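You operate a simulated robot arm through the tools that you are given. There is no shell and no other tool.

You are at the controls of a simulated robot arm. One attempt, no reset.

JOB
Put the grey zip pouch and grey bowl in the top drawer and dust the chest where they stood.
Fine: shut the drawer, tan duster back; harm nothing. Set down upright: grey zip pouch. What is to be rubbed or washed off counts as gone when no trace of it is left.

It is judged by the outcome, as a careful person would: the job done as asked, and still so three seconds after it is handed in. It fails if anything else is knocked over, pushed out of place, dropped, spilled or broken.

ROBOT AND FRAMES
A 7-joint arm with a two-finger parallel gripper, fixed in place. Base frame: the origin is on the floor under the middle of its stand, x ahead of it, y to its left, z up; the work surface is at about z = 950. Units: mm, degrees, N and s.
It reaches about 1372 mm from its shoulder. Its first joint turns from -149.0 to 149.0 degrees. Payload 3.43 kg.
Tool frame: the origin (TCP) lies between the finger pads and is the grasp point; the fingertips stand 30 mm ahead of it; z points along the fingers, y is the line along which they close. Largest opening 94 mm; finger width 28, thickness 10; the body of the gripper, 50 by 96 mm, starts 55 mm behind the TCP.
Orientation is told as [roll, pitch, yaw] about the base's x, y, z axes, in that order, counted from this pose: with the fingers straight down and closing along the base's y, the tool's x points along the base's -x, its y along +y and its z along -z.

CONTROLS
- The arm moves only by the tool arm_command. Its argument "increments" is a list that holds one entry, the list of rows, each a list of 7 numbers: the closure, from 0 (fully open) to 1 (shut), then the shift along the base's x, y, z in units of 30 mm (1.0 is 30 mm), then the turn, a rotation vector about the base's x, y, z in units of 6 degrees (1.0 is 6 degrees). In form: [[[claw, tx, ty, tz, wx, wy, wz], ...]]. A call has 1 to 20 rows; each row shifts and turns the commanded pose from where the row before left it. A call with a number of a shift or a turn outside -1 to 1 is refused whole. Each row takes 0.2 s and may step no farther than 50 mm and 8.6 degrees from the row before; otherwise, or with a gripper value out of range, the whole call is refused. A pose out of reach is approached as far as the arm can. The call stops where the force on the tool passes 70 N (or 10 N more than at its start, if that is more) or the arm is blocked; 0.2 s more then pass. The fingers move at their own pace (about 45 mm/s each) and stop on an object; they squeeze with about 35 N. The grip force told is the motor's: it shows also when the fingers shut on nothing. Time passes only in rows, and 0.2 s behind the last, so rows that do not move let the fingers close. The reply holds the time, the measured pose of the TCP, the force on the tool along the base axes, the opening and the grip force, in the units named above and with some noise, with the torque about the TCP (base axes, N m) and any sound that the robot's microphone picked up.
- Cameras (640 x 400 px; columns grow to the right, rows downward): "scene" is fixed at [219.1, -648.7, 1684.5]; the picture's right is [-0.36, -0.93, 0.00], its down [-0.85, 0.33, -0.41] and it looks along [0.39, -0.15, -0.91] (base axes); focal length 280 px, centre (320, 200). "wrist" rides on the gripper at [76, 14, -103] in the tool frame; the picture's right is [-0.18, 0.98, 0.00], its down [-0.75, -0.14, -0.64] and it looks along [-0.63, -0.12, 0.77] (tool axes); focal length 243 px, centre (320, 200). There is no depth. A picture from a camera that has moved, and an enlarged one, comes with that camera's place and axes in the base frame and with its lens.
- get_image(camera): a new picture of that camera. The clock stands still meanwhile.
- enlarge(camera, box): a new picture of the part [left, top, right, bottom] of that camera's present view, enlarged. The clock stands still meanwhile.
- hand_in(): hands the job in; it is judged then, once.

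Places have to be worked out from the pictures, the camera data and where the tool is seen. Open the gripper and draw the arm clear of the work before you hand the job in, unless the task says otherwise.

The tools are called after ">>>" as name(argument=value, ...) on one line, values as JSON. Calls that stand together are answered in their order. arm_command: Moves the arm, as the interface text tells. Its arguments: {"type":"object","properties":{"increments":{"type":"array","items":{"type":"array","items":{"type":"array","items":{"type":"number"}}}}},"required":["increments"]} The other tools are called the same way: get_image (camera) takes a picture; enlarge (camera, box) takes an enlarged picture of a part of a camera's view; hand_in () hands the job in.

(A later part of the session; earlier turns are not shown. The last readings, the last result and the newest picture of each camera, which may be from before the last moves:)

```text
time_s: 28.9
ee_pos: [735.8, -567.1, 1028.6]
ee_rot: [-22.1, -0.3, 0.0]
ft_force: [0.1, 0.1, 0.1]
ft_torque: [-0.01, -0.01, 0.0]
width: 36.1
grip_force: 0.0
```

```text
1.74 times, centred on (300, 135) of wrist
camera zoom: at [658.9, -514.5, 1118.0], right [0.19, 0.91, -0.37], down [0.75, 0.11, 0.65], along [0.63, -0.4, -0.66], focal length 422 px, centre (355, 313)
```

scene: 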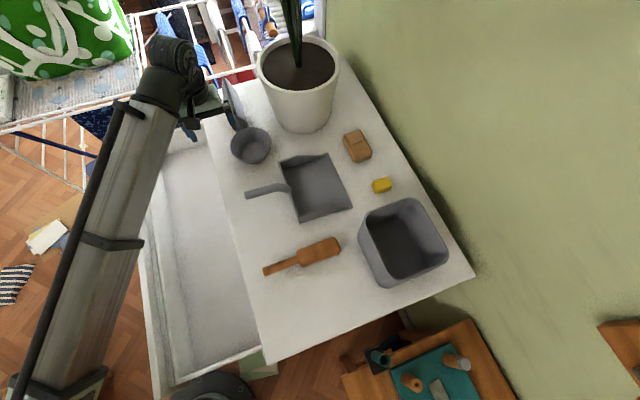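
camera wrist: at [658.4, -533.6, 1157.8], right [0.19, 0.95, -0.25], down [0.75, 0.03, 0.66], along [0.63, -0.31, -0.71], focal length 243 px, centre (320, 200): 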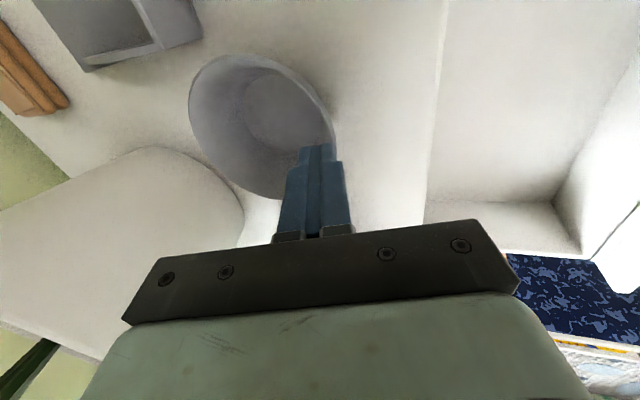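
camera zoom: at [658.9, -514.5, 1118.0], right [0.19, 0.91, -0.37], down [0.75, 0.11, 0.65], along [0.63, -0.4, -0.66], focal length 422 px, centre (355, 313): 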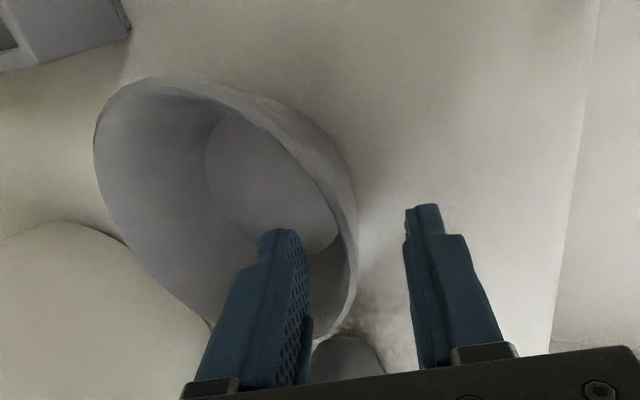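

The wall is centred between the fingers. I go down the remaining ~33 mm and then close.

>>> arm_command(increments=[[[0.617, 0, -0.17, -0.37, 0, 0, 0], [0.617, 0, -0.17, -0.37, 0, 0, 0], [0.617, 0, -0.17, -0.37, 0, 0, 0]]])

>>> enlarge(camera="wrist", box=[150, 20, 450, 250])

```text
time_s: 29.7
ee_pos: [736.6, -580.6, 994.1]
ee_rot: [-22.1, -0.2, -0.1]
ft_force: [-0.6, -0.3, 0.6]
ft_torque: [-0.01, 0.0, -0.01]
width: 36.1
grip_force: 0.1
```

```text
1.74 times, centred on (300, 135) of wrist
camera zoom: at [658.1, -529.4, 1084.3], right [0.19, 0.91, -0.37], down [0.75, 0.11, 0.65], along [0.63, -0.4, -0.66], focal length 422 px, centre (355, 313)
```

zoom: 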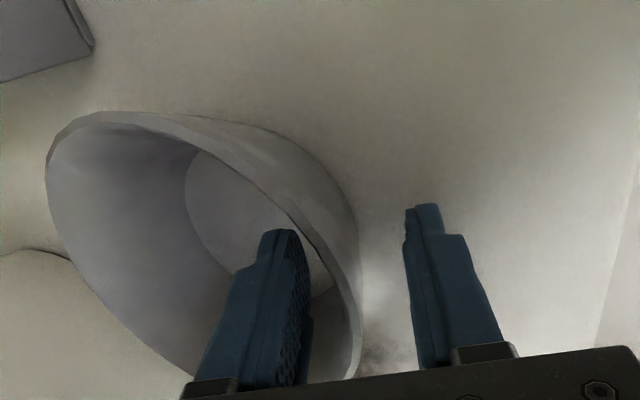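

Wall is between the fingers, parallel to the pads. Closing.

>>> arm_command(increments=[[[0.75, 0, 0, 0, 0, 0, 0], [0.85, 0, 0, 0, 0, 0, 0], [0.95, 0, 0, 0, 0, 0, 0], [1, 0, 0, 0, 0, 0, 0], [1, 0, 0, 0, 0, 0, 0], [1, 0, 0, 0, 0, 0, 0]]])

>>> enlarge(camera="wrist", box=[150, 20, 450, 250])

```text
time_s: 31.1
ee_pos: [734.7, -580.9, 994.5]
ee_rot: [-22.1, -0.1, -0.1]
ft_force: [1.1, -1.4, 3.4]
ft_torque: [-0.07, 0.02, -0.02]
width: 8.6
grip_force: 35.0
```

```text
1.74 times, centred on (300, 135) of wrist
camera zoom: at [658.0, -529.4, 1084.7], right [0.19, 0.91, -0.37], down [0.75, 0.11, 0.65], along [0.63, -0.4, -0.66], focal length 422 px, centre (355, 313)
```

zoom: 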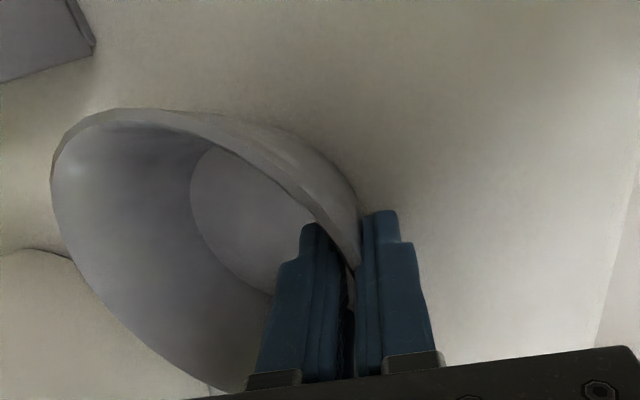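

Much cleaner grip (little side load). I lift slightly to test.

>>> arm_command(increments=[[[1, 0, 0, 0.1, 0, 0, 0], [1, 0, 0, 0.15, 0, 0, 0], [1, 0, 0, 0.2, 0, 0, 0], [1, 0, 0, 0.2, 0, 0, 0], [1, 0, 0, 0.2, 0, 0, 0]]])

>>> enlarge(camera="scene", box=[180, 80, 300, 180])

```text
time_s: 32.3
ee_pos: [734.2, -581.5, 1019.6]
ee_rot: [-22.1, -0.2, 0.1]
ft_force: [0.4, -1.3, -2.6]
ft_torque: [0.2, 0.03, -0.01]
width: 9.0
grip_force: 35.2
```

```text
4.00 times, centred on (240, 130) of scene
camera zoom: at [219.1, -648.7, 1684.5], right [-0.36, -0.93, 0.0], down [-0.85, 0.33, -0.41], along [0.39, -0.15, -0.91], focal length 1122 px, centre (640, 480)
```

zoom: 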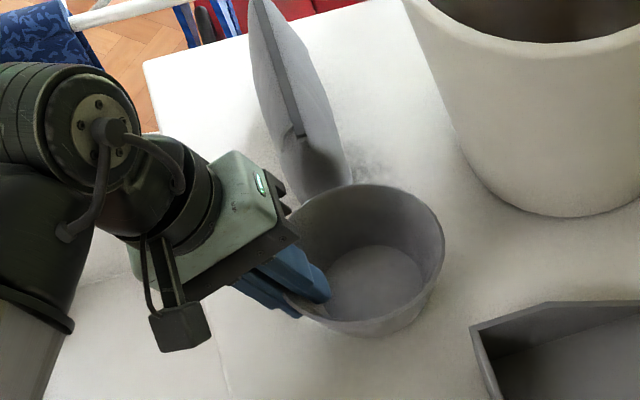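

The bowl is held firmly (9 mm, ~2.6 N). Before carrying I check how the forearm lies, since it will have to clear the drawer front.

>>> get_image(camera="scene")

>>> get_image(camera="wrist")

```text
taken
```

scene: 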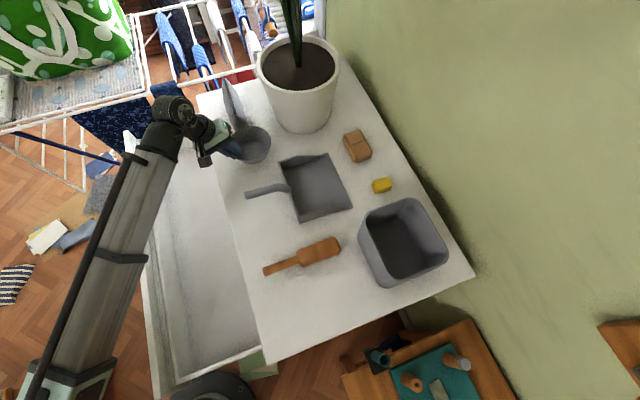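

```text
taken
camera wrist: at [658.5, -529.4, 1110.2], right [0.19, 0.91, -0.37], down [0.75, 0.11, 0.65], along [0.63, -0.4, -0.66], focal length 243 px, centre (320, 200)
```

wrist: 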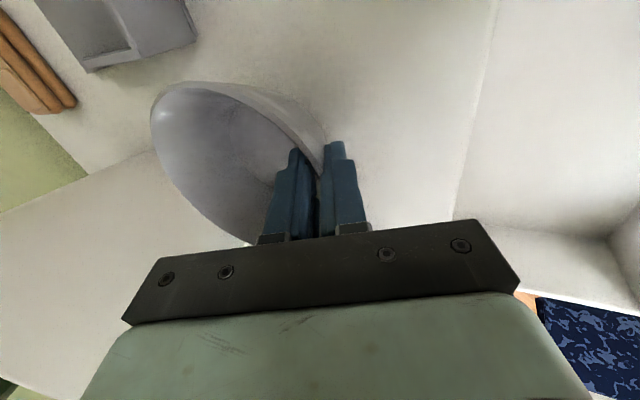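

I enlarge the forearm to estimate its slope for clearance over the drawer front.

>>> enlarge(camera="scene", box=[20, 80, 260, 400])

```text
1.25 times, centred on (140, 240) of scene
camera zoom: at [219.1, -648.7, 1684.5], right [-0.36, -0.93, 0.0], down [-0.85, 0.33, -0.41], along [0.39, -0.15, -0.91], focal length 350 px, centre (545, 150)
```

zoom: 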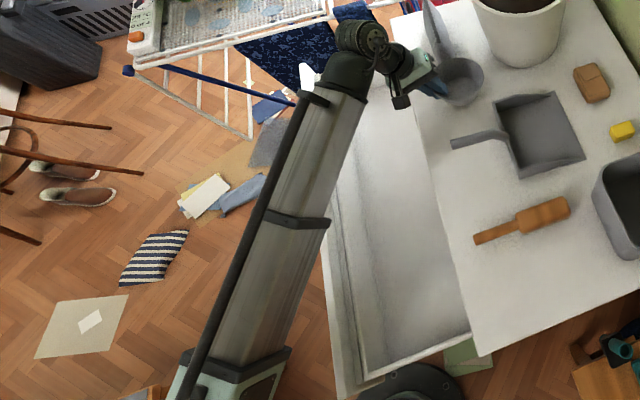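

From the forearm's outline, the wrist sits ≈220 mm behind the TCP and the forearm is near level, so I'll yaw the held bowl +90° before lowering so the hand leans in -x and clears the drawer front. First lift and carry +y.

>>> arm_command(increments=[[[1, 0, 0, 0.4, 0, 0, 0], [1, 0, 0.1, 0.5, 0, 0, 0], [1, 0, 0.3, 0.5, 0, 0, 0], [1, 0, 0.5, 0.3, 0, 0, 0], [1, -0.2, 0.6, 0, 0, 0, 0], [1, -0.2, 0.7, 0, 0, 0, 0.2], [1, -0.2, 0.7, 0, 0, 0, 0.4], [1, -0.2, 0.7, 0, 0, 0, 0.5], [1, -0.2, 0.7, 0, 0, 0, 0.5], [1, -0.2, 0.7, 0, 0, 0, 0.5], [1, -0.2, 0.5, 0, 0, 0, 0.5], [1, -0.2, 0.3, 0, 0, 0, 0.5]]])

>>> get_image(camera="wrist")

>>> get_image(camera="scene")

```text
time_s: 34.9
ee_pos: [688.0, -406.5, 1072.5]
ee_rot: [-22.1, -0.2, 18.6]
ft_force: [0.1, -0.2, -2.9]
ft_torque: [0.18, 0.08, 0.01]
width: 8.9
grip_force: 34.3
```

```text
taken
camera wrist: at [598.9, -382.7, 1161.2], right [-0.11, 0.92, -0.37], down [0.68, 0.34, 0.65], along [0.73, -0.17, -0.66], focal length 243 px, centre (320, 200)
```

wrist: 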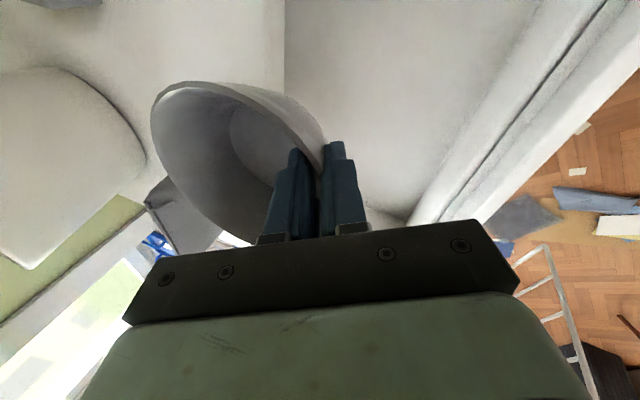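

```text
taken
```

scene: 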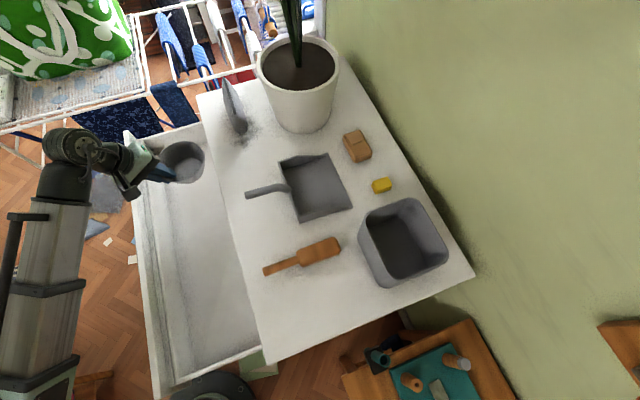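

The bowl is held steady. I continue the yaw to +90° over the drawer.

>>> arm_command(increments=[[[1, -0.13, 0, 0, 0, 0, 0.6], [1, -0.13, 0, 0, 0, 0, 0.7], [1, -0.13, 0, 0, 0, 0, 0.7], [1, -0.13, 0, 0, 0, 0, 0.7], [1, -0.13, 0, 0, 0, 0, 0.7], [1, -0.13, 0, 0, 0, 0, 0.7], [1, -0.13, 0, 0, 0, 0, 0.7], [1, -0.13, 0, 0, 0, 0, 0.7], [1, -0.13, 0, 0, 0, 0, 0.7], [1, -0.13, 0, 0, 0, 0, 0.7], [1, -0.13, 0, 0, 0, 0, 0.7], [1, -0.13, 0, 0, 0, 0, 0.7], [1, -0.13, 0, 0, 0, 0, 0.7], [1, -0.13, 0, 0, 0, 0, 0.7], [1, -0.13, 0, 0, 0, 0, 0.7], [1, -0.13, 0, 0, 0, 0, 0.7], [1, -0.13, 0, 0, 0, 0, 0.7]]])

>>> get_image(camera="wrist")

>>> get_image(camera="scene")

```text
time_s: 38.5
ee_pos: [621.8, -407.2, 1071.1]
ee_rot: [-22.0, -0.2, 89.4]
ft_force: [-0.2, -0.5, -2.3]
ft_torque: [-0.01, 0.16, 0.02]
width: 9.0
grip_force: 34.8
```

```text
taken
camera wrist: at [568.6, -483.1, 1161.4], right [-0.91, 0.19, -0.37], down [-0.1, 0.75, 0.65], along [0.4, 0.63, -0.66], focal length 243 px, centre (320, 200)
```

wrist: 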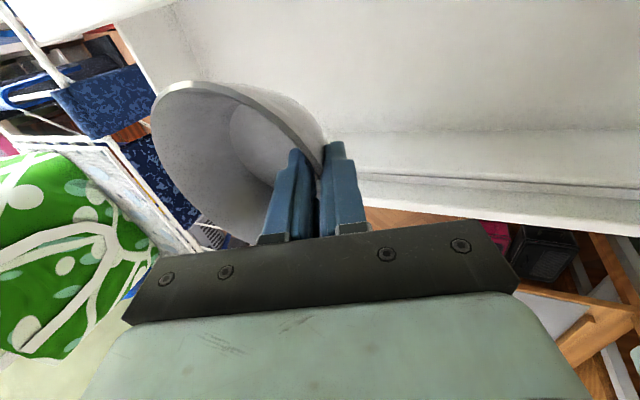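

```text
taken
```

scene: 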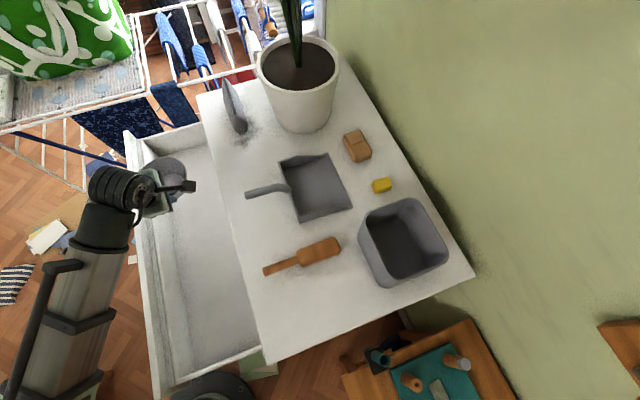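

I shift +25 mm in y for camera clearance from the chest edge, then lower part-way toward the drawer.

>>> arm_command(increments=[[[1, 0, 0.4, -0.1, 0, 0, 0], [1, 0, 0.4, -0.5, 0, 0, 0], [1, 0, 0.05, -0.8, 0, 0, 0], [1, 0, 0, -0.9, 0, 0, 0], [1, 0, 0, -0.9, 0, 0, 0], [1, 0, 0, -0.9, 0, 0, 0], [1, 0, 0, -0.9, 0, 0, 0], [1, 0, 0, -0.8, 0, 0, 0], [1, 0, 0, -0.6, 0, 0, 0]]])

>>> get_image(camera="wrist")

>>> get_image(camera="scene")

```text
time_s: 40.5
ee_pos: [621.4, -381.8, 879.4]
ee_rot: [-22.1, -0.3, 89.4]
ft_force: [0.2, -0.4, -2.6]
ft_torque: [0.02, 0.13, 0.03]
width: 8.9
grip_force: 35.4
```

```text
taken
camera wrist: at [567.3, -457.7, 968.9], right [-0.91, 0.2, -0.37], down [-0.1, 0.75, 0.65], along [0.41, 0.63, -0.66], focal length 243 px, centre (320, 200)
```

wrist: 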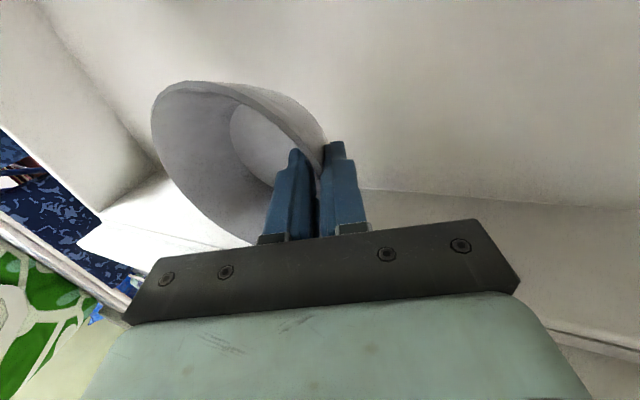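

```text
taken
```

scene: 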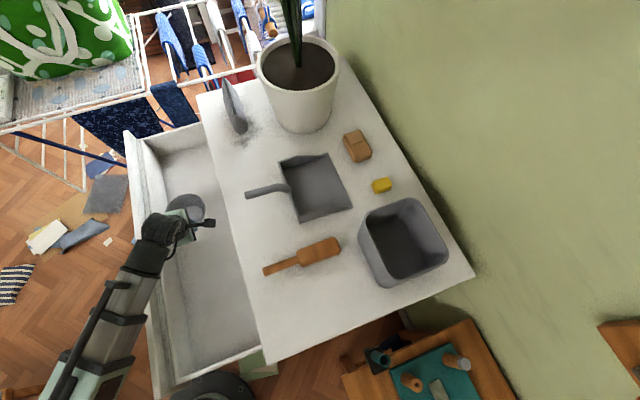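

Lowering further to z ≈ 800, then I'll check the forearm-to-drawer clearance.

>>> arm_command(increments=[[[1, 0, 0, -0.5, 0, 0, 0], [1, 0, 0, -0.7, 0, 0, 0], [1, 0, 0, -0.7, 0, 0, 0], [1, 0, 0, -0.6, 0, 0, 0]]])

>>> enlarge(camera="scene", box=[40, 160, 260, 400])

>>> get_image(camera="wrist")

```text
time_s: 41.5
ee_pos: [621.1, -382.0, 805.6]
ee_rot: [-22.1, -0.2, 89.5]
ft_force: [0.7, 0.0, -2.6]
ft_torque: [-0.01, 0.18, -0.01]
width: 8.8
grip_force: 34.9
```

```text
1.67 times, centred on (150, 280) of scene
camera zoom: at [219.1, -648.7, 1684.5], right [-0.36, -0.93, 0.0], down [-0.85, 0.33, -0.41], along [0.39, -0.15, -0.91], focal length 467 px, centre (603, 67)
```

zoom: 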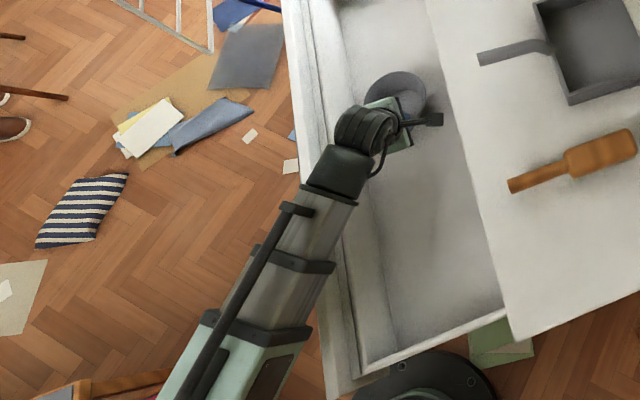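

```text
taken
camera wrist: at [567.9, -457.4, 894.2], right [-0.91, 0.2, -0.37], down [-0.1, 0.75, 0.65], along [0.4, 0.63, -0.66], focal length 243 px, centre (320, 200)
```

wrist: 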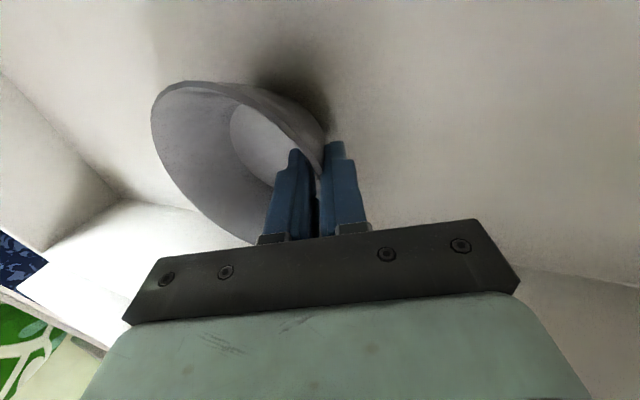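

The bowl hangs ~50 mm above the drawer floor. I zoom on the forearm where it crosses the drawer front.

>>> enlarge(camera="scene", box=[110, 190, 240, 330])

```text
2.86 times, centred on (175, 260) of scene
camera zoom: at [219.1, -648.7, 1684.5], right [-0.36, -0.93, 0.0], down [-0.85, 0.33, -0.41], along [0.39, -0.15, -0.91], focal length 801 px, centre (734, 29)
```

zoom: 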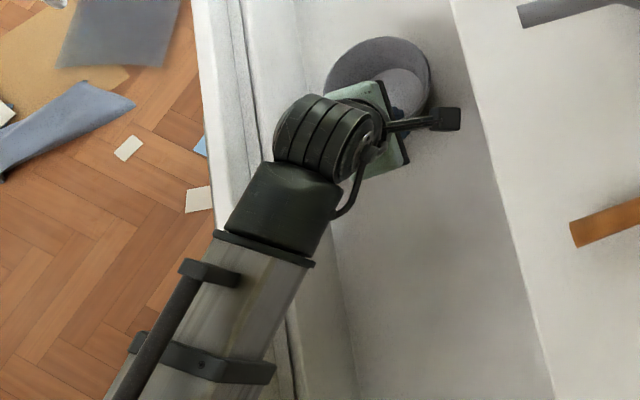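

The arm turns out to be a telescoping boom from a shoulder near z ≈ 1015, so it crosses the drawer front with roughly 35 mm to spare now and should just clear on the floor. I lower in small steps watching the force.

>>> arm_command(increments=[[[1, 0, 0, -0.3, 0, 0, 0], [1, 0, 0, -0.3, 0, 0, 0], [1, 0, 0, -0.2, 0, 0, 0]]])

>>> enlarge(camera="scene", box=[110, 190, 240, 330])

>>> get_image(camera="wrist")

```text
time_s: 42.3
ee_pos: [622.0, -381.7, 786.6]
ee_rot: [-22.9, 0.0, 89.4]
ft_force: [-7.7, 0.0, 27.0]
ft_torque: [0.05, 0.37, -0.04]
width: 9.0
grip_force: 35.2
stopped in row 3: the force on the tool passed its limit at 79 N (the readings are from after the stop); the commanded pose is now the measured one
```

```text
2.86 times, centred on (175, 260) of scene
camera zoom: at [219.1, -648.7, 1684.5], right [-0.36, -0.93, 0.0], down [-0.85, 0.33, -0.41], along [0.39, -0.15, -0.91], focal length 801 px, centre (734, 29)
```

zoom: 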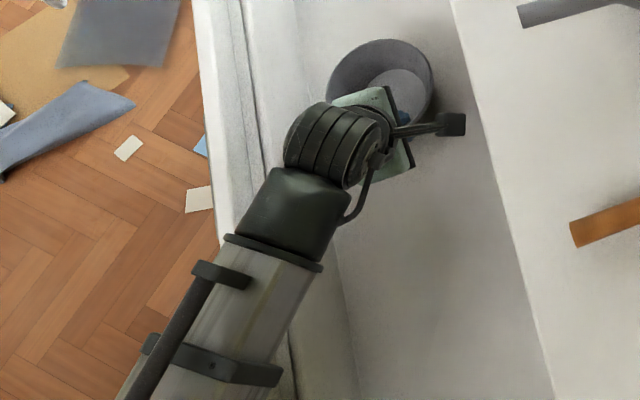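

```text
taken
camera wrist: at [568.3, -457.1, 875.5], right [-0.9, 0.2, -0.38], down [-0.11, 0.76, 0.65], along [0.41, 0.63, -0.66], focal length 243 px, centre (320, 200)
```

wrist: 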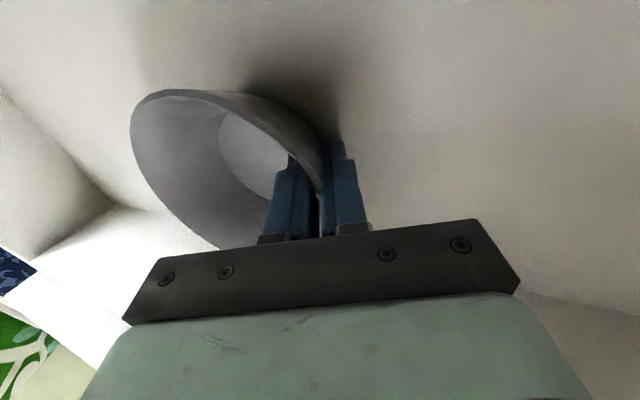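

The bowl touched the floor at TCP z ≈ 787 (drawer floor ≈ 743, higher than I thought). I ease up a little to relieve the force, then look before releasing.

>>> arm_command(increments=[[[1, 0, 0, 0.03, 0, 0, 0], [1, 0, 0, 0.03, 0, 0, 0]]])

>>> enlarge(camera="wrist", box=[100, 40, 420, 250])

```text
time_s: 42.9
ee_pos: [623.5, -381.6, 786.2]
ee_rot: [-22.7, -0.1, 89.2]
ft_force: [-9.0, 1.8, 6.8]
ft_torque: [-0.06, 0.43, -0.11]
width: 9.0
grip_force: 35.2
```

```text
1.90 times, centred on (260, 145) of wrist
camera zoom: at [569.1, -457.4, 875.6], right [-0.9, 0.2, -0.38], down [-0.11, 0.75, 0.65], along [0.41, 0.63, -0.66], focal length 462 px, centre (434, 305)
```

zoom: 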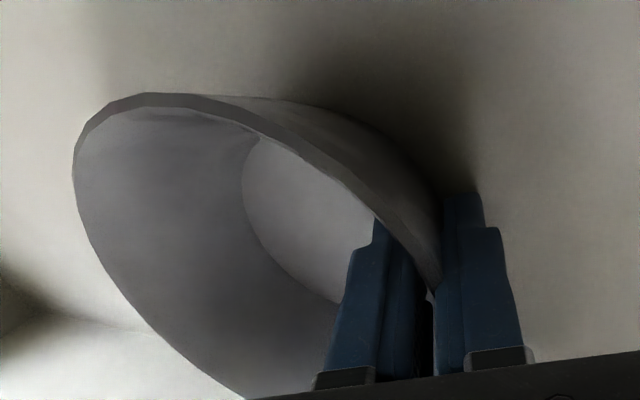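

I open the gripper gently to about 28 mm so the bowl settles.

>>> arm_command(increments=[[[0.9, 0, 0, 0, 0, 0, 0], [0.86, 0, 0, 0, 0, 0, 0], [0.8, 0, 0, 0, 0, 0, 0], [0.72, 0, 0, 0, 0, 0, 0], [0.7, 0, 0, 0, 0, 0, 0]]])

>>> enlarge(camera="wrist", box=[100, 40, 420, 250])

```text
time_s: 44.1
ee_pos: [626.1, -382.4, 787.0]
ee_rot: [-23.0, 0.0, 89.2]
ft_force: [19.5, 1.4, 18.1]
ft_torque: [-0.01, -0.54, -0.02]
width: 14.7
grip_force: 0.0
```

```text
1.90 times, centred on (260, 145) of wrist
camera zoom: at [570.8, -457.8, 876.4], right [-0.9, 0.2, -0.38], down [-0.11, 0.75, 0.65], along [0.42, 0.63, -0.66], focal length 462 px, centre (434, 305)
```

zoom: 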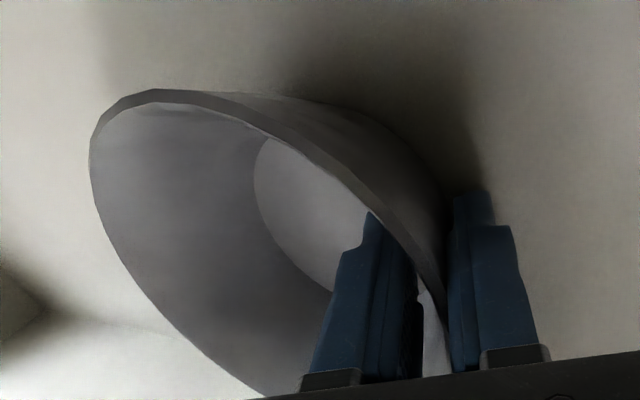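

The outer fingertip seems to press on the drawer floor while opening (18 N up). I back off a few mm along the tool axis and let it open.

>>> arm_command(increments=[[[0.8, -0.02, 0, 0.08, 0, 0, 0], [0.78, -0.04, 0, 0.1, 0, 0, 0], [0.74, -0.05, 0, 0.12, 0, 0, 0], [0.7, -0.05, 0, 0.12, 0, 0, 0], [0.7, 0, 0, 0, 0, 0, 0]]])

>>> enlarge(camera="wrist", box=[100, 40, 420, 250])

```text
time_s: 45.3
ee_pos: [618.7, -381.4, 798.9]
ee_rot: [-22.8, 0.0, 89.3]
ft_force: [0.1, 0.0, -0.6]
ft_torque: [0.0, 0.01, 0.01]
width: 28.3
grip_force: 0.1
```

```text
1.90 times, centred on (260, 145) of wrist
camera zoom: at [564.3, -457.1, 888.2], right [-0.9, 0.2, -0.38], down [-0.11, 0.75, 0.65], along [0.41, 0.63, -0.66], focal length 462 px, centre (434, 305)
```

zoom: 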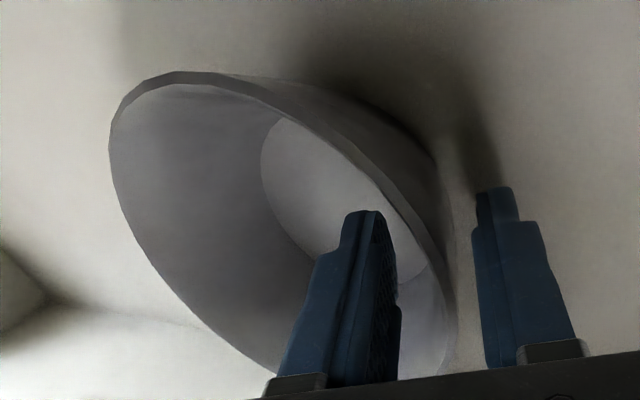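

Free of contact; the bowl stands on the drawer floor. I withdraw along the tool axis and up.

>>> arm_command(increments=[[[0.7, -0.12, 0, 0.3, 0, 0, 0], [0.7, -0.2, 0, 0.5, 0, 0, 0], [0.7, -0.24, 0, 0.6, 0, 0, 0], [0.7, -0.24, 0, 0.6, 0, 0, 0], [0.7, -0.1, 0, 0.8, 0, 0, 0], [0.6, 0, 0, 0.9, 0, 0, 0], [0.5, 0, 0, 0.9, 0, 0, 0], [0.4, 0, 0, 0.9, 0, 0, 0], [0.3, 0, 0, 0.9, 0, 0, 0], [0.2, 0, 0, 0.7, 0, 0, 0]]])

>>> get_image(camera="scene")

>>> get_image(camera="wrist")

```text
time_s: 47.5
ee_pos: [592.8, -382.4, 1011.8]
ee_rot: [-22.6, 0.0, 89.2]
ft_force: [-0.5, 0.3, 0.6]
ft_torque: [0.01, 0.01, 0.0]
width: 75.1
grip_force: 0.2
```

```text
taken
```

scene: 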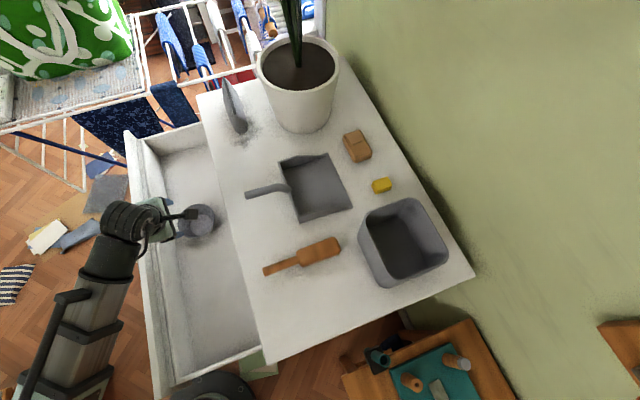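

```text
taken
camera wrist: at [538.0, -458.1, 1101.1], right [-0.9, 0.2, -0.38], down [-0.11, 0.75, 0.65], along [0.41, 0.63, -0.66], focal length 243 px, centre (320, 200)
```

wrist: 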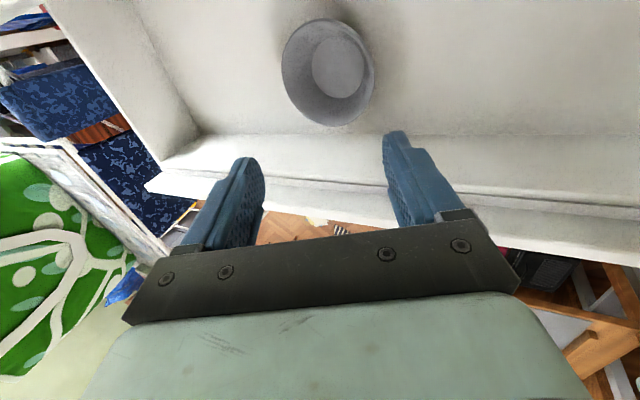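

The bowl sits upright in the drawer. Next I straighten the tool, turn back to yaw 0, and travel up toward the pouch.

>>> arm_command(increments=[[[0.2, 0, 0, 0.4, 0.01, 0.7, 0], [0.2, 0, 0, 0.5, 0.01, 0.8, 0], [0.2, 0, 0, 0.5, 0.01, 0.8, 0], [0.2, 0, 0, 0.5, 0.01, 0.8, 0], [0.2, 0.2, 0, 0.3, 0.01, 0.67, -0.5], [0.2, 0.4, 0, 0, 0, 0, -1], [0.2, 0.4, 0, 0, 0, 0, -1], [0.2, 0.4, 0, 0, 0, 0, -1], [0.2, 0.4, 0, 0, 0, 0, -1], [0.2, 0.4, 0, 0, 0, 0, -1], [0.2, 0.4, 0, 0, 0, 0, -1], [0.2, 0.4, 0, 0, 0, 0, -1], [0.2, 0.4, 0, 0, 0, 0, -1], [0.2, 0.4, 0, 0, 0, 0, -1], [0.2, 0.4, 0, 0, 0, 0, -1], [0.2, 0.4, 0, 0.2, 0, 0, -1], [0.2, 0.4, 0, 0.2, 0, 0, -1], [0.2, 0.4, 0, 0.2, 0, 0, -1], [0.2, 0.2, 0, 0.2, 0, 0, -1], [0.2, 0, 0, 0, 0, 0, -0.37]]])

>>> get_image(camera="scene")

```text
time_s: 51.7
ee_pos: [760.1, -382.2, 1101.6]
ee_rot: [0.0, 0.0, 0.0]
ft_force: [-0.5, 0.1, 0.4]
ft_torque: [0.0, 0.0, 0.0]
width: 75.1
grip_force: 0.0
```

```text
taken
```

scene: 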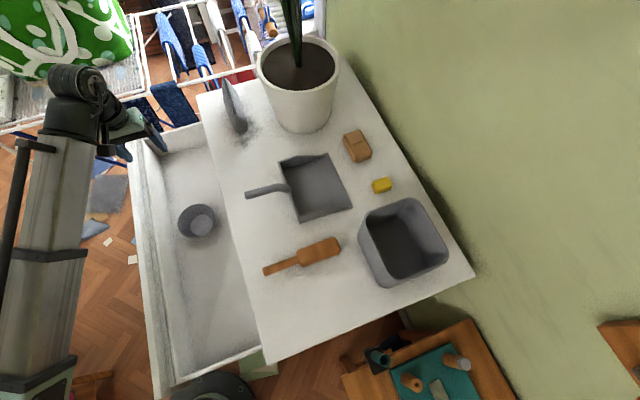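

Bowl is fine in the drawer. I look closely at the dust area and pouch while the view is clear.

>>> enlarge(camera="scene", box=[195, 70, 295, 170])

>>> enlarge(camera="scene", box=[160, 180, 260, 270])

```text
4.00 times, centred on (245, 120) of scene
camera zoom: at [219.1, -648.7, 1684.5], right [-0.36, -0.93, 0.0], down [-0.85, 0.33, -0.41], along [0.39, -0.15, -0.91], focal length 1122 px, centre (620, 520)
```

zoom: 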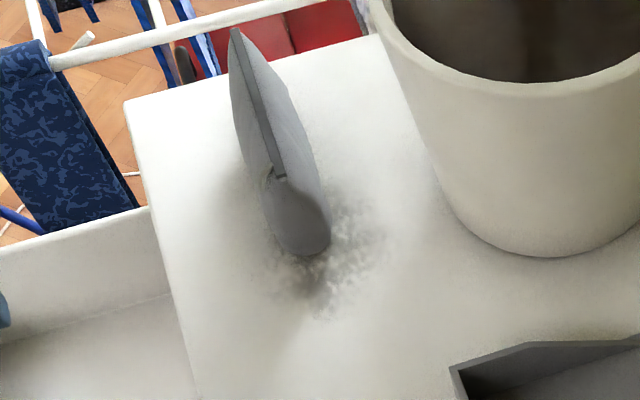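

```text
4.44 times, centred on (210, 225) of scene
camera zoom: at [219.1, -648.7, 1684.5], right [-0.36, -0.93, 0.0], down [-0.85, 0.33, -0.41], along [0.39, -0.15, -0.91], focal length 1246 px, centre (809, 89)
```

zoom: 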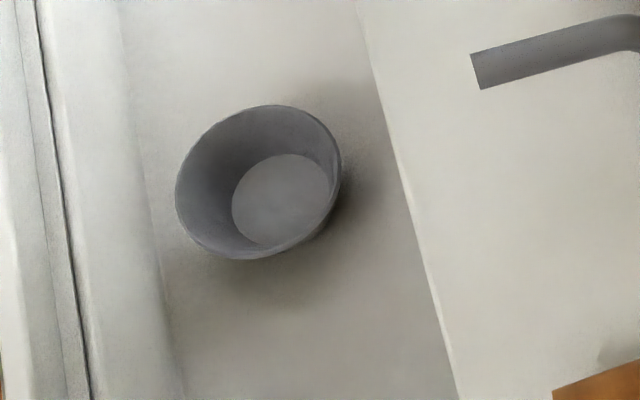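

Dust patch lies around [840, -637], radius ~60, partly under the pouch. I move to a pre-grasp above the pouch at [907, -624, 1145].

>>> arm_command(increments=[[[0.2, 0.3, -0.3, 0.4, 0, 0, 0], [0.2, 0.6, -0.8, 0.4, 0, 0, 0], [0.2, 0.6, -0.9, 0.3, 0, 0, 0], [0.2, 0.6, -1, 0.2, 0, 0, 0], [0.2, 0.6, -1, 0.1, 0, 0, 0], [0.2, 0.6, -1, 0, 0, 0, 0], [0.2, 0.6, -1, 0, 0, 0, 0], [0.2, 0.5, -1, 0, 0, 0, 0], [0.2, 0.3, -0.7, 0, 0, 0, 0], [0.2, 0.2, -0.36, 0, 0, 0, 0], [0.2, 0, 0, 0, 0, 0, 0]]])

>>> get_image(camera="wrist")

>>> enlarge(camera="scene", box=[150, 40, 330, 170])

```text
time_s: 54.1
ee_pos: [906.9, -624.2, 1143.3]
ee_rot: [-0.1, -0.1, 0.1]
ft_force: [0.4, -0.4, -0.8]
ft_torque: [0.01, 0.0, 0.02]
width: 75.2
grip_force: 0.1
```

```text
taken
camera wrist: at [830.8, -609.7, 1246.2], right [0.18, 0.98, 0.0], down [0.75, -0.14, 0.64], along [0.63, -0.12, -0.77], focal length 243 px, centre (320, 200)
```

wrist: 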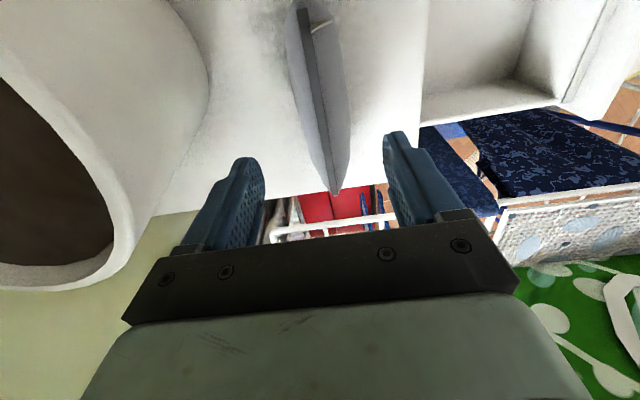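

```text
3.08 times, centred on (240, 105) of scene
camera zoom: at [219.1, -648.7, 1684.5], right [-0.36, -0.93, 0.0], down [-0.85, 0.33, -0.41], along [0.39, -0.15, -0.91], focal length 863 px, centre (566, 492)
```

zoom: 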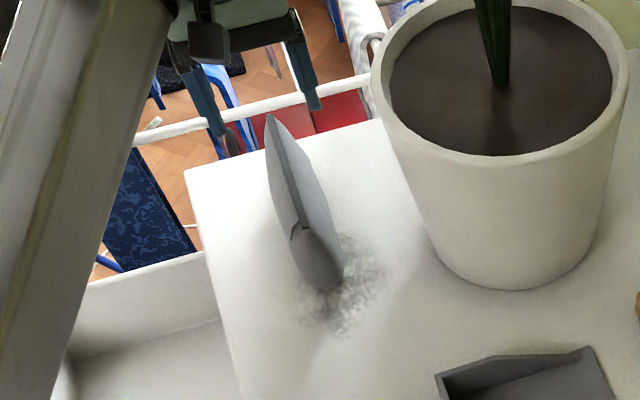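

The ridge is centred between the fingers (y ≈ -622). I descend to z ≈ 1020 straddling the pouch.

>>> arm_command(increments=[[[0.2, 0, 0.07, -0.5, 0, 0, 0], [0.2, 0, 0, -0.7, 0, 0, 0], [0.2, 0, 0, -0.7, 0, 0, 0], [0.2, 0, 0, -0.7, 0, 0, 0], [0.2, 0, 0, -0.7, 0, 0, 0], [0.2, 0, 0, -0.5, 0, 0, 0], [0.2, 0, 0, -0.3, 0, 0, 0]]])

>>> get_image(camera="wrist")

>>> enlarge(camera="scene", box=[150, 40, 330, 170])

```text
time_s: 55.7
ee_pos: [905.7, -621.2, 1020.4]
ee_rot: [-0.1, 0.0, 0.0]
ft_force: [-0.3, 0.9, 1.1]
ft_torque: [0.01, 0.0, 0.03]
width: 75.3
grip_force: 0.1
```

```text
taken
camera wrist: at [829.3, -607.3, 1123.5], right [0.18, 0.98, 0.0], down [0.75, -0.14, 0.64], along [0.63, -0.12, -0.77], focal length 243 px, centre (320, 200)
```

wrist: 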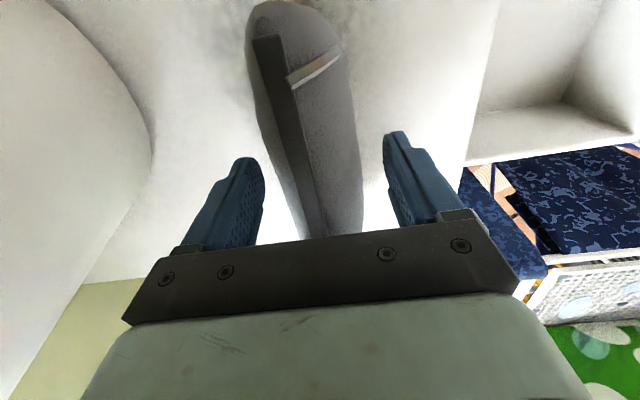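

```text
3.08 times, centred on (240, 105) of scene
camera zoom: at [219.1, -648.7, 1684.5], right [-0.36, -0.93, 0.0], down [-0.85, 0.33, -0.41], along [0.39, -0.15, -0.91], focal length 863 px, centre (566, 492)
```

zoom: 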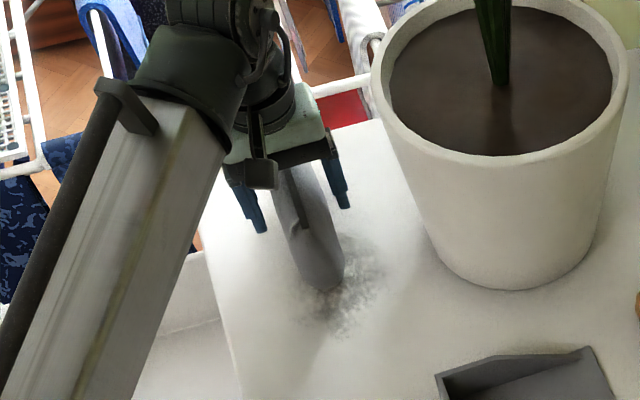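

The pouch is between the fingers. I close on it gently.

>>> arm_command(increments=[[[0.4, 0, 0, 0, 0, 0, 0], [0.6, 0, 0, 0, 0, 0, 0], [0.8, 0, 0, 0, 0, 0, 0], [1, 0, 0, 0, 0, 0, 0], [1, 0, 0, 0, 0, 0, 0], [1, 0, 0, 0, 0, 0, 0]]])

>>> get_image(camera="wrist")

```text
time_s: 57.1
ee_pos: [905.8, -622.2, 1020.8]
ee_rot: [-0.1, 0.1, 0.1]
ft_force: [-0.5, 0.1, 0.0]
ft_torque: [0.01, 0.0, 0.01]
width: 48.4
grip_force: 34.8
```

```text
taken
camera wrist: at [829.4, -607.3, 1123.8], right [0.18, 0.98, 0.0], down [0.75, -0.14, 0.64], along [0.63, -0.12, -0.77], focal length 243 px, centre (320, 200)
```

wrist: 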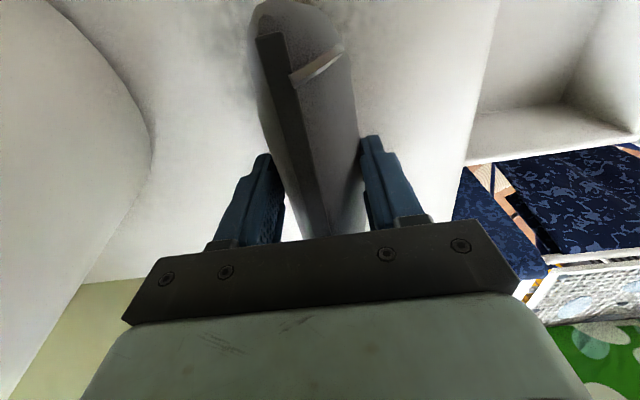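

Grip 48 mm at 35 N, no side forces. Test lift.

>>> arm_command(increments=[[[1, 0, 0, 0.1, 0, 0, 0], [1, 0, 0, 0.2, 0, 0, 0], [1, 0, 0, 0.2, 0, 0, 0], [1, 0, 0, 0.2, 0, 0, 0], [1, 0, 0, 0.2, 0, 0, 0]]])

>>> get_image(camera="wrist")

>>> enlarge(camera="scene", box=[150, 40, 330, 170])

```text
time_s: 58.3
ee_pos: [905.8, -621.5, 1048.6]
ee_rot: [-0.1, -0.1, 0.1]
ft_force: [-0.2, 0.0, -0.9]
ft_torque: [0.0, 0.01, -0.01]
width: 48.5
grip_force: 35.1
```

```text
taken
camera wrist: at [829.6, -607.1, 1150.4], right [0.18, 0.98, 0.0], down [0.75, -0.14, 0.64], along [0.63, -0.12, -0.77], focal length 243 px, centre (320, 200)
```

wrist: 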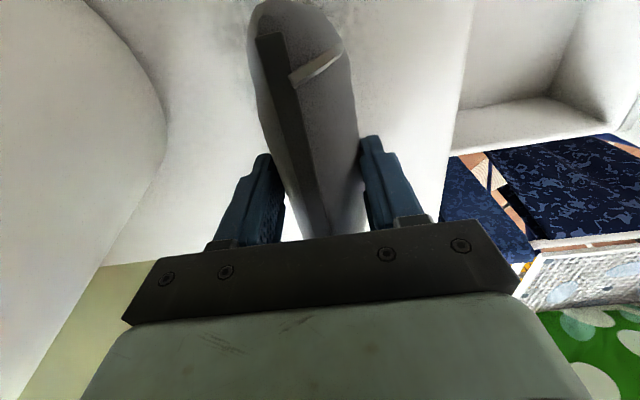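

```text
3.08 times, centred on (240, 105) of scene
camera zoom: at [219.1, -648.7, 1684.5], right [-0.36, -0.93, 0.0], down [-0.85, 0.33, -0.41], along [0.39, -0.15, -0.91], focal length 863 px, centre (566, 492)
```

zoom: 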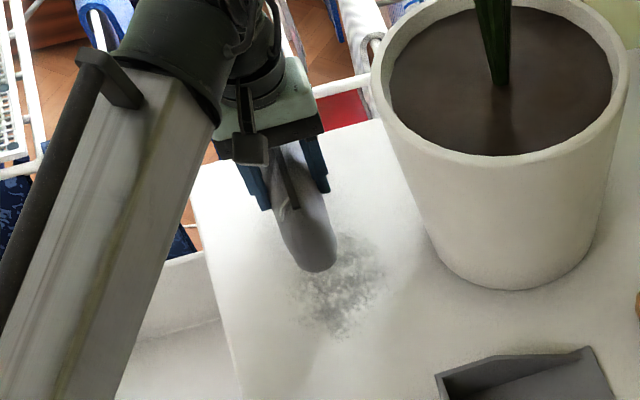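

The pouch is lifted cleanly and the dust patch is exposed. I raise it, carry it over the drawer to x ≈ 870, y ≈ -390, and lower part-way.

>>> arm_command(increments=[[[1, 0, 0, 0.4, 0, 0, 0], [1, 0, 0.1, 0.5, 0, 0, 0], [1, -0.1, 0.4, 0.3, 0, 0, 0], [1, -0.1, 0.7, 0, 0, 0, 0], [1, -0.2, 0.9, 0, 0, 0, 0], [1, -0.2, 0.9, 0, 0, 0, 0], [1, -0.2, 0.9, 0, 0, 0, 0], [1, -0.2, 0.9, 0, 0, 0, 0], [1, -0.1, 0.9, 0, 0, 0, 0], [1, -0.1, 0.9, 0, 0, 0, 0], [1, 0, 0.7, 0, 0, 0, 0], [1, 0, 0.3, 0, 0, 0, 0], [1, 0, 0.1, 0, 0, 0, 0]]])

>>> get_image(camera="scene")

>>> get_image(camera="wrist")

```text
time_s: 61.1
ee_pos: [871.7, -389.7, 1083.7]
ee_rot: [-0.2, 0.0, 0.0]
ft_force: [-0.5, 0.1, -1.6]
ft_torque: [-0.03, 0.0, 0.01]
width: 48.5
grip_force: 35.4
```

```text
taken
```

scene: 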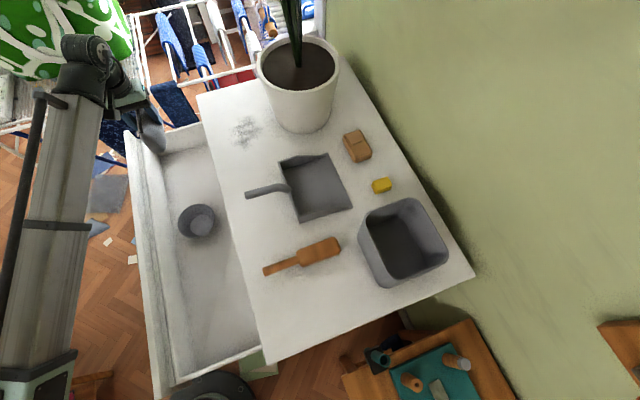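

```text
taken
camera wrist: at [794.8, -374.7, 1187.4], right [0.18, 0.98, 0.0], down [0.75, -0.14, 0.64], along [0.63, -0.12, -0.77], focal length 243 px, centre (320, 200)
```

wrist: 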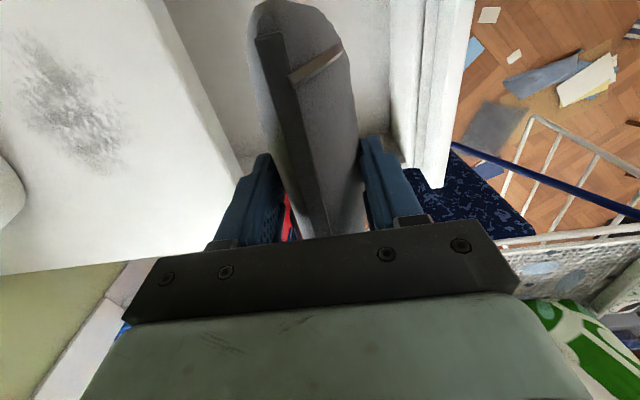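

The dust patch is fully visible at about [838, -635]. I lower the pouch into the drawer down to about z 850.

>>> arm_command(increments=[[[1, 0, 0, -0.5, 0, 0, 0], [1, 0, 0, -0.9, 0, 0, 0], [1, 0, 0, -0.9, 0, 0, 0], [1, 0, 0, -0.9, 0, 0, 0], [1, 0, 0, -0.9, 0, 0, 0], [1, 0, 0, -0.9, 0, 0, 0], [1, 0, 0, -0.9, 0, 0, 0], [1, 0, 0, -0.9, 0, 0, 0], [1, 0, 0, -0.6, 0, 0, 0], [1, 0, 0, -0.3, 0, 0, 0]]])

>>> get_image(camera="wrist")

>>> enlarge(camera="scene", box=[100, 100, 300, 260])

```text
time_s: 63.3
ee_pos: [870.2, -389.9, 852.0]
ee_rot: [-0.2, 0.0, 0.1]
ft_force: [0.0, -0.2, -0.3]
ft_torque: [-0.04, 0.01, 0.01]
width: 47.9
grip_force: 34.9
```

```text
taken
camera wrist: at [793.6, -375.7, 954.5], right [0.18, 0.98, 0.0], down [0.75, -0.14, 0.64], along [0.63, -0.12, -0.77], focal length 243 px, centre (320, 200)
```

wrist: 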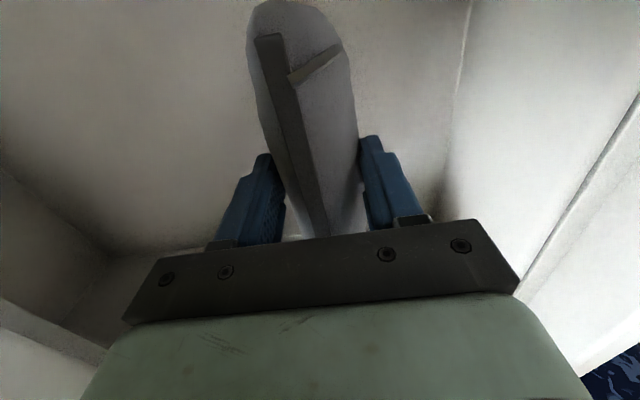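

```text
2.50 times, centred on (200, 180) of scene
camera zoom: at [219.1, -648.7, 1684.5], right [-0.36, -0.93, 0.0], down [-0.85, 0.33, -0.41], along [0.39, -0.15, -0.91], focal length 701 px, centre (620, 250)
```

zoom: 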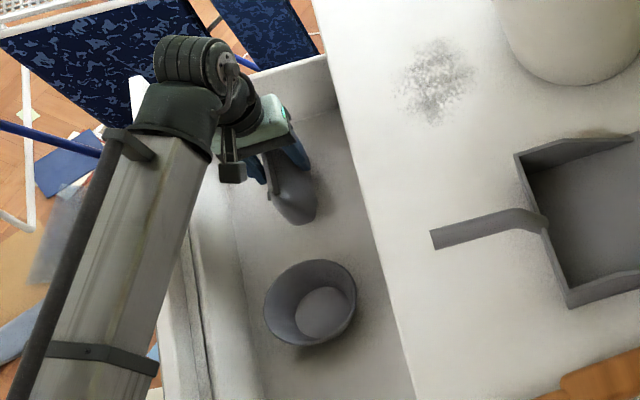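

Now slow descent, first to about z 832.

>>> arm_command(increments=[[[1, 0, 0, -0.1, 0, 0, 0], [1, 0, 0, -0.1, 0, 0, 0], [1, 0, 0, -0.1, 0, 0, 0], [1, 0, 0, -0.1, 0, 0, 0], [1, 0, 0, -0.1, 0, 0, 0], [1, 0, 0, -0.1, 0, 0, 0]]])

>>> arm_command(increments=[[[1, 0, 0, -0.07, 0, 0, 0], [1, 0, 0, -0.07, 0, 0, 0], [1, 0, 0, -0.07, 0, 0, 0]]])

```text
time_s: 64.7
ee_pos: [872.7, -391.1, 833.7]
ee_rot: [-0.2, 0.0, 0.2]
ft_force: [-0.6, -0.5, -2.5]
ft_torque: [0.0, -0.01, 0.01]
width: 48.0
grip_force: 34.8
```

```text
time_s: 65.5
ee_pos: [870.8, -391.8, 828.5]
ee_rot: [-0.2, -0.1, 0.1]
ft_force: [0.0, 0.1, -1.9]
ft_torque: [0.04, 0.0, -0.04]
width: 47.8
grip_force: 35.1
```

No contact yet at z ≈ 828. Continue in 1.5 mm steps.

>>> arm_command(increments=[[[1, 0, 0, -0.05, 0, 0, 0], [1, 0, 0, -0.05, 0, 0, 0], [1, 0, 0, -0.05, 0, 0, 0]]])

>>> arm_command(increments=[[[1, 0, 0, -0.05, 0, 0, 0], [1, 0, 0, -0.05, 0, 0, 0]]])

```text
time_s: 66.3
ee_pos: [871.7, -390.3, 824.9]
ee_rot: [-0.2, 0.0, 0.0]
ft_force: [-0.3, -1.8, 11.3]
ft_torque: [0.04, 0.08, -0.01]
width: 47.6
grip_force: 35.0
```

```text
time_s: 66.9
ee_pos: [870.4, -388.8, 824.1]
ee_rot: [-0.3, -0.3, 0.0]
ft_force: [2.8, -2.3, 54.8]
ft_torque: [0.28, 0.07, -0.1]
width: 47.7
grip_force: 34.6
```

Contact with the floor (55 N). I relieve by ~2.5 mm before opening.

>>> arm_command(increments=[[[1, 0, 0, 0.04, 0, 0, 0], [1, 0, 0, 0.04, 0, 0, 0]]])

```text
time_s: 67.5
ee_pos: [870.8, -389.7, 824.7]
ee_rot: [-0.2, -0.3, 0.1]
ft_force: [4.6, -1.1, 45.4]
ft_torque: [0.09, -0.9, -0.11]
width: 47.8
grip_force: 35.3
```

Still loaded; a little more relief.

>>> arm_command(increments=[[[1, 0, 0, 0.04, 0, 0, 0], [1, 0, 0, 0.03, 0, 0, 0]]])

```text
time_s: 68.1
ee_pos: [870.7, -389.4, 825.2]
ee_rot: [-0.1, -0.1, 0.1]
ft_force: [8.2, 2.8, 18.6]
ft_torque: [0.03, -0.96, -0.02]
width: 47.6
grip_force: 34.8
```

Nearly unloaded; one more slight raise, then open slowly.

>>> arm_command(increments=[[[1, 0, 0, 0.02, 0, 0, 0], [1, 0, 0, 0, 0, 0, 0]]])

>>> arm_command(increments=[[[0.48, 0, 0, 0, 0, 0, 0], [0.44, 0, 0, 0, 0, 0, 0], [0.4, 0, 0, 0, 0, 0, 0], [0.34, 0, 0, 0, 0, 0, 0], [0.28, 0, 0, 0, 0, 0, 0], [0.22, 0, 0, 0, 0, 0, 0]]])

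>>> get_image(camera="wrist")

```text
time_s: 68.7
ee_pos: [869.7, -390.6, 824.8]
ee_rot: [-0.1, 0.2, 0.0]
ft_force: [-0.1, 0.5, -0.6]
ft_torque: [0.04, -0.02, 0.03]
width: 47.6
grip_force: 34.9
```

```text
time_s: 70.1
ee_pos: [870.9, -390.0, 825.8]
ee_rot: [-0.1, 0.0, 0.1]
ft_force: [0.4, -0.2, -0.1]
ft_torque: [-0.01, 0.02, -0.02]
width: 73.4
grip_force: 0.0
```

```text
taken
camera wrist: at [794.3, -375.7, 929.0], right [0.18, 0.98, 0.0], down [0.75, -0.14, 0.64], along [0.63, -0.12, -0.77], focal length 243 px, centre (320, 200)
```

wrist: 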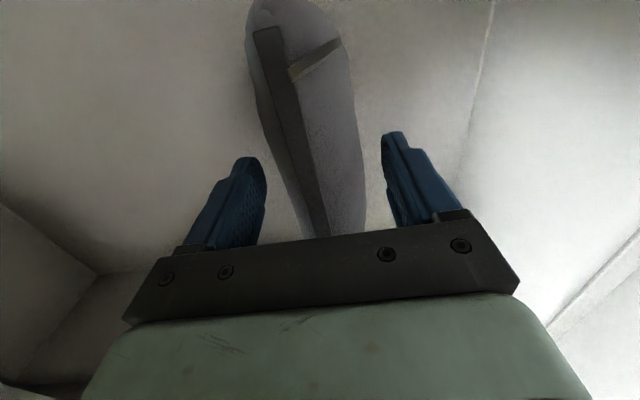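

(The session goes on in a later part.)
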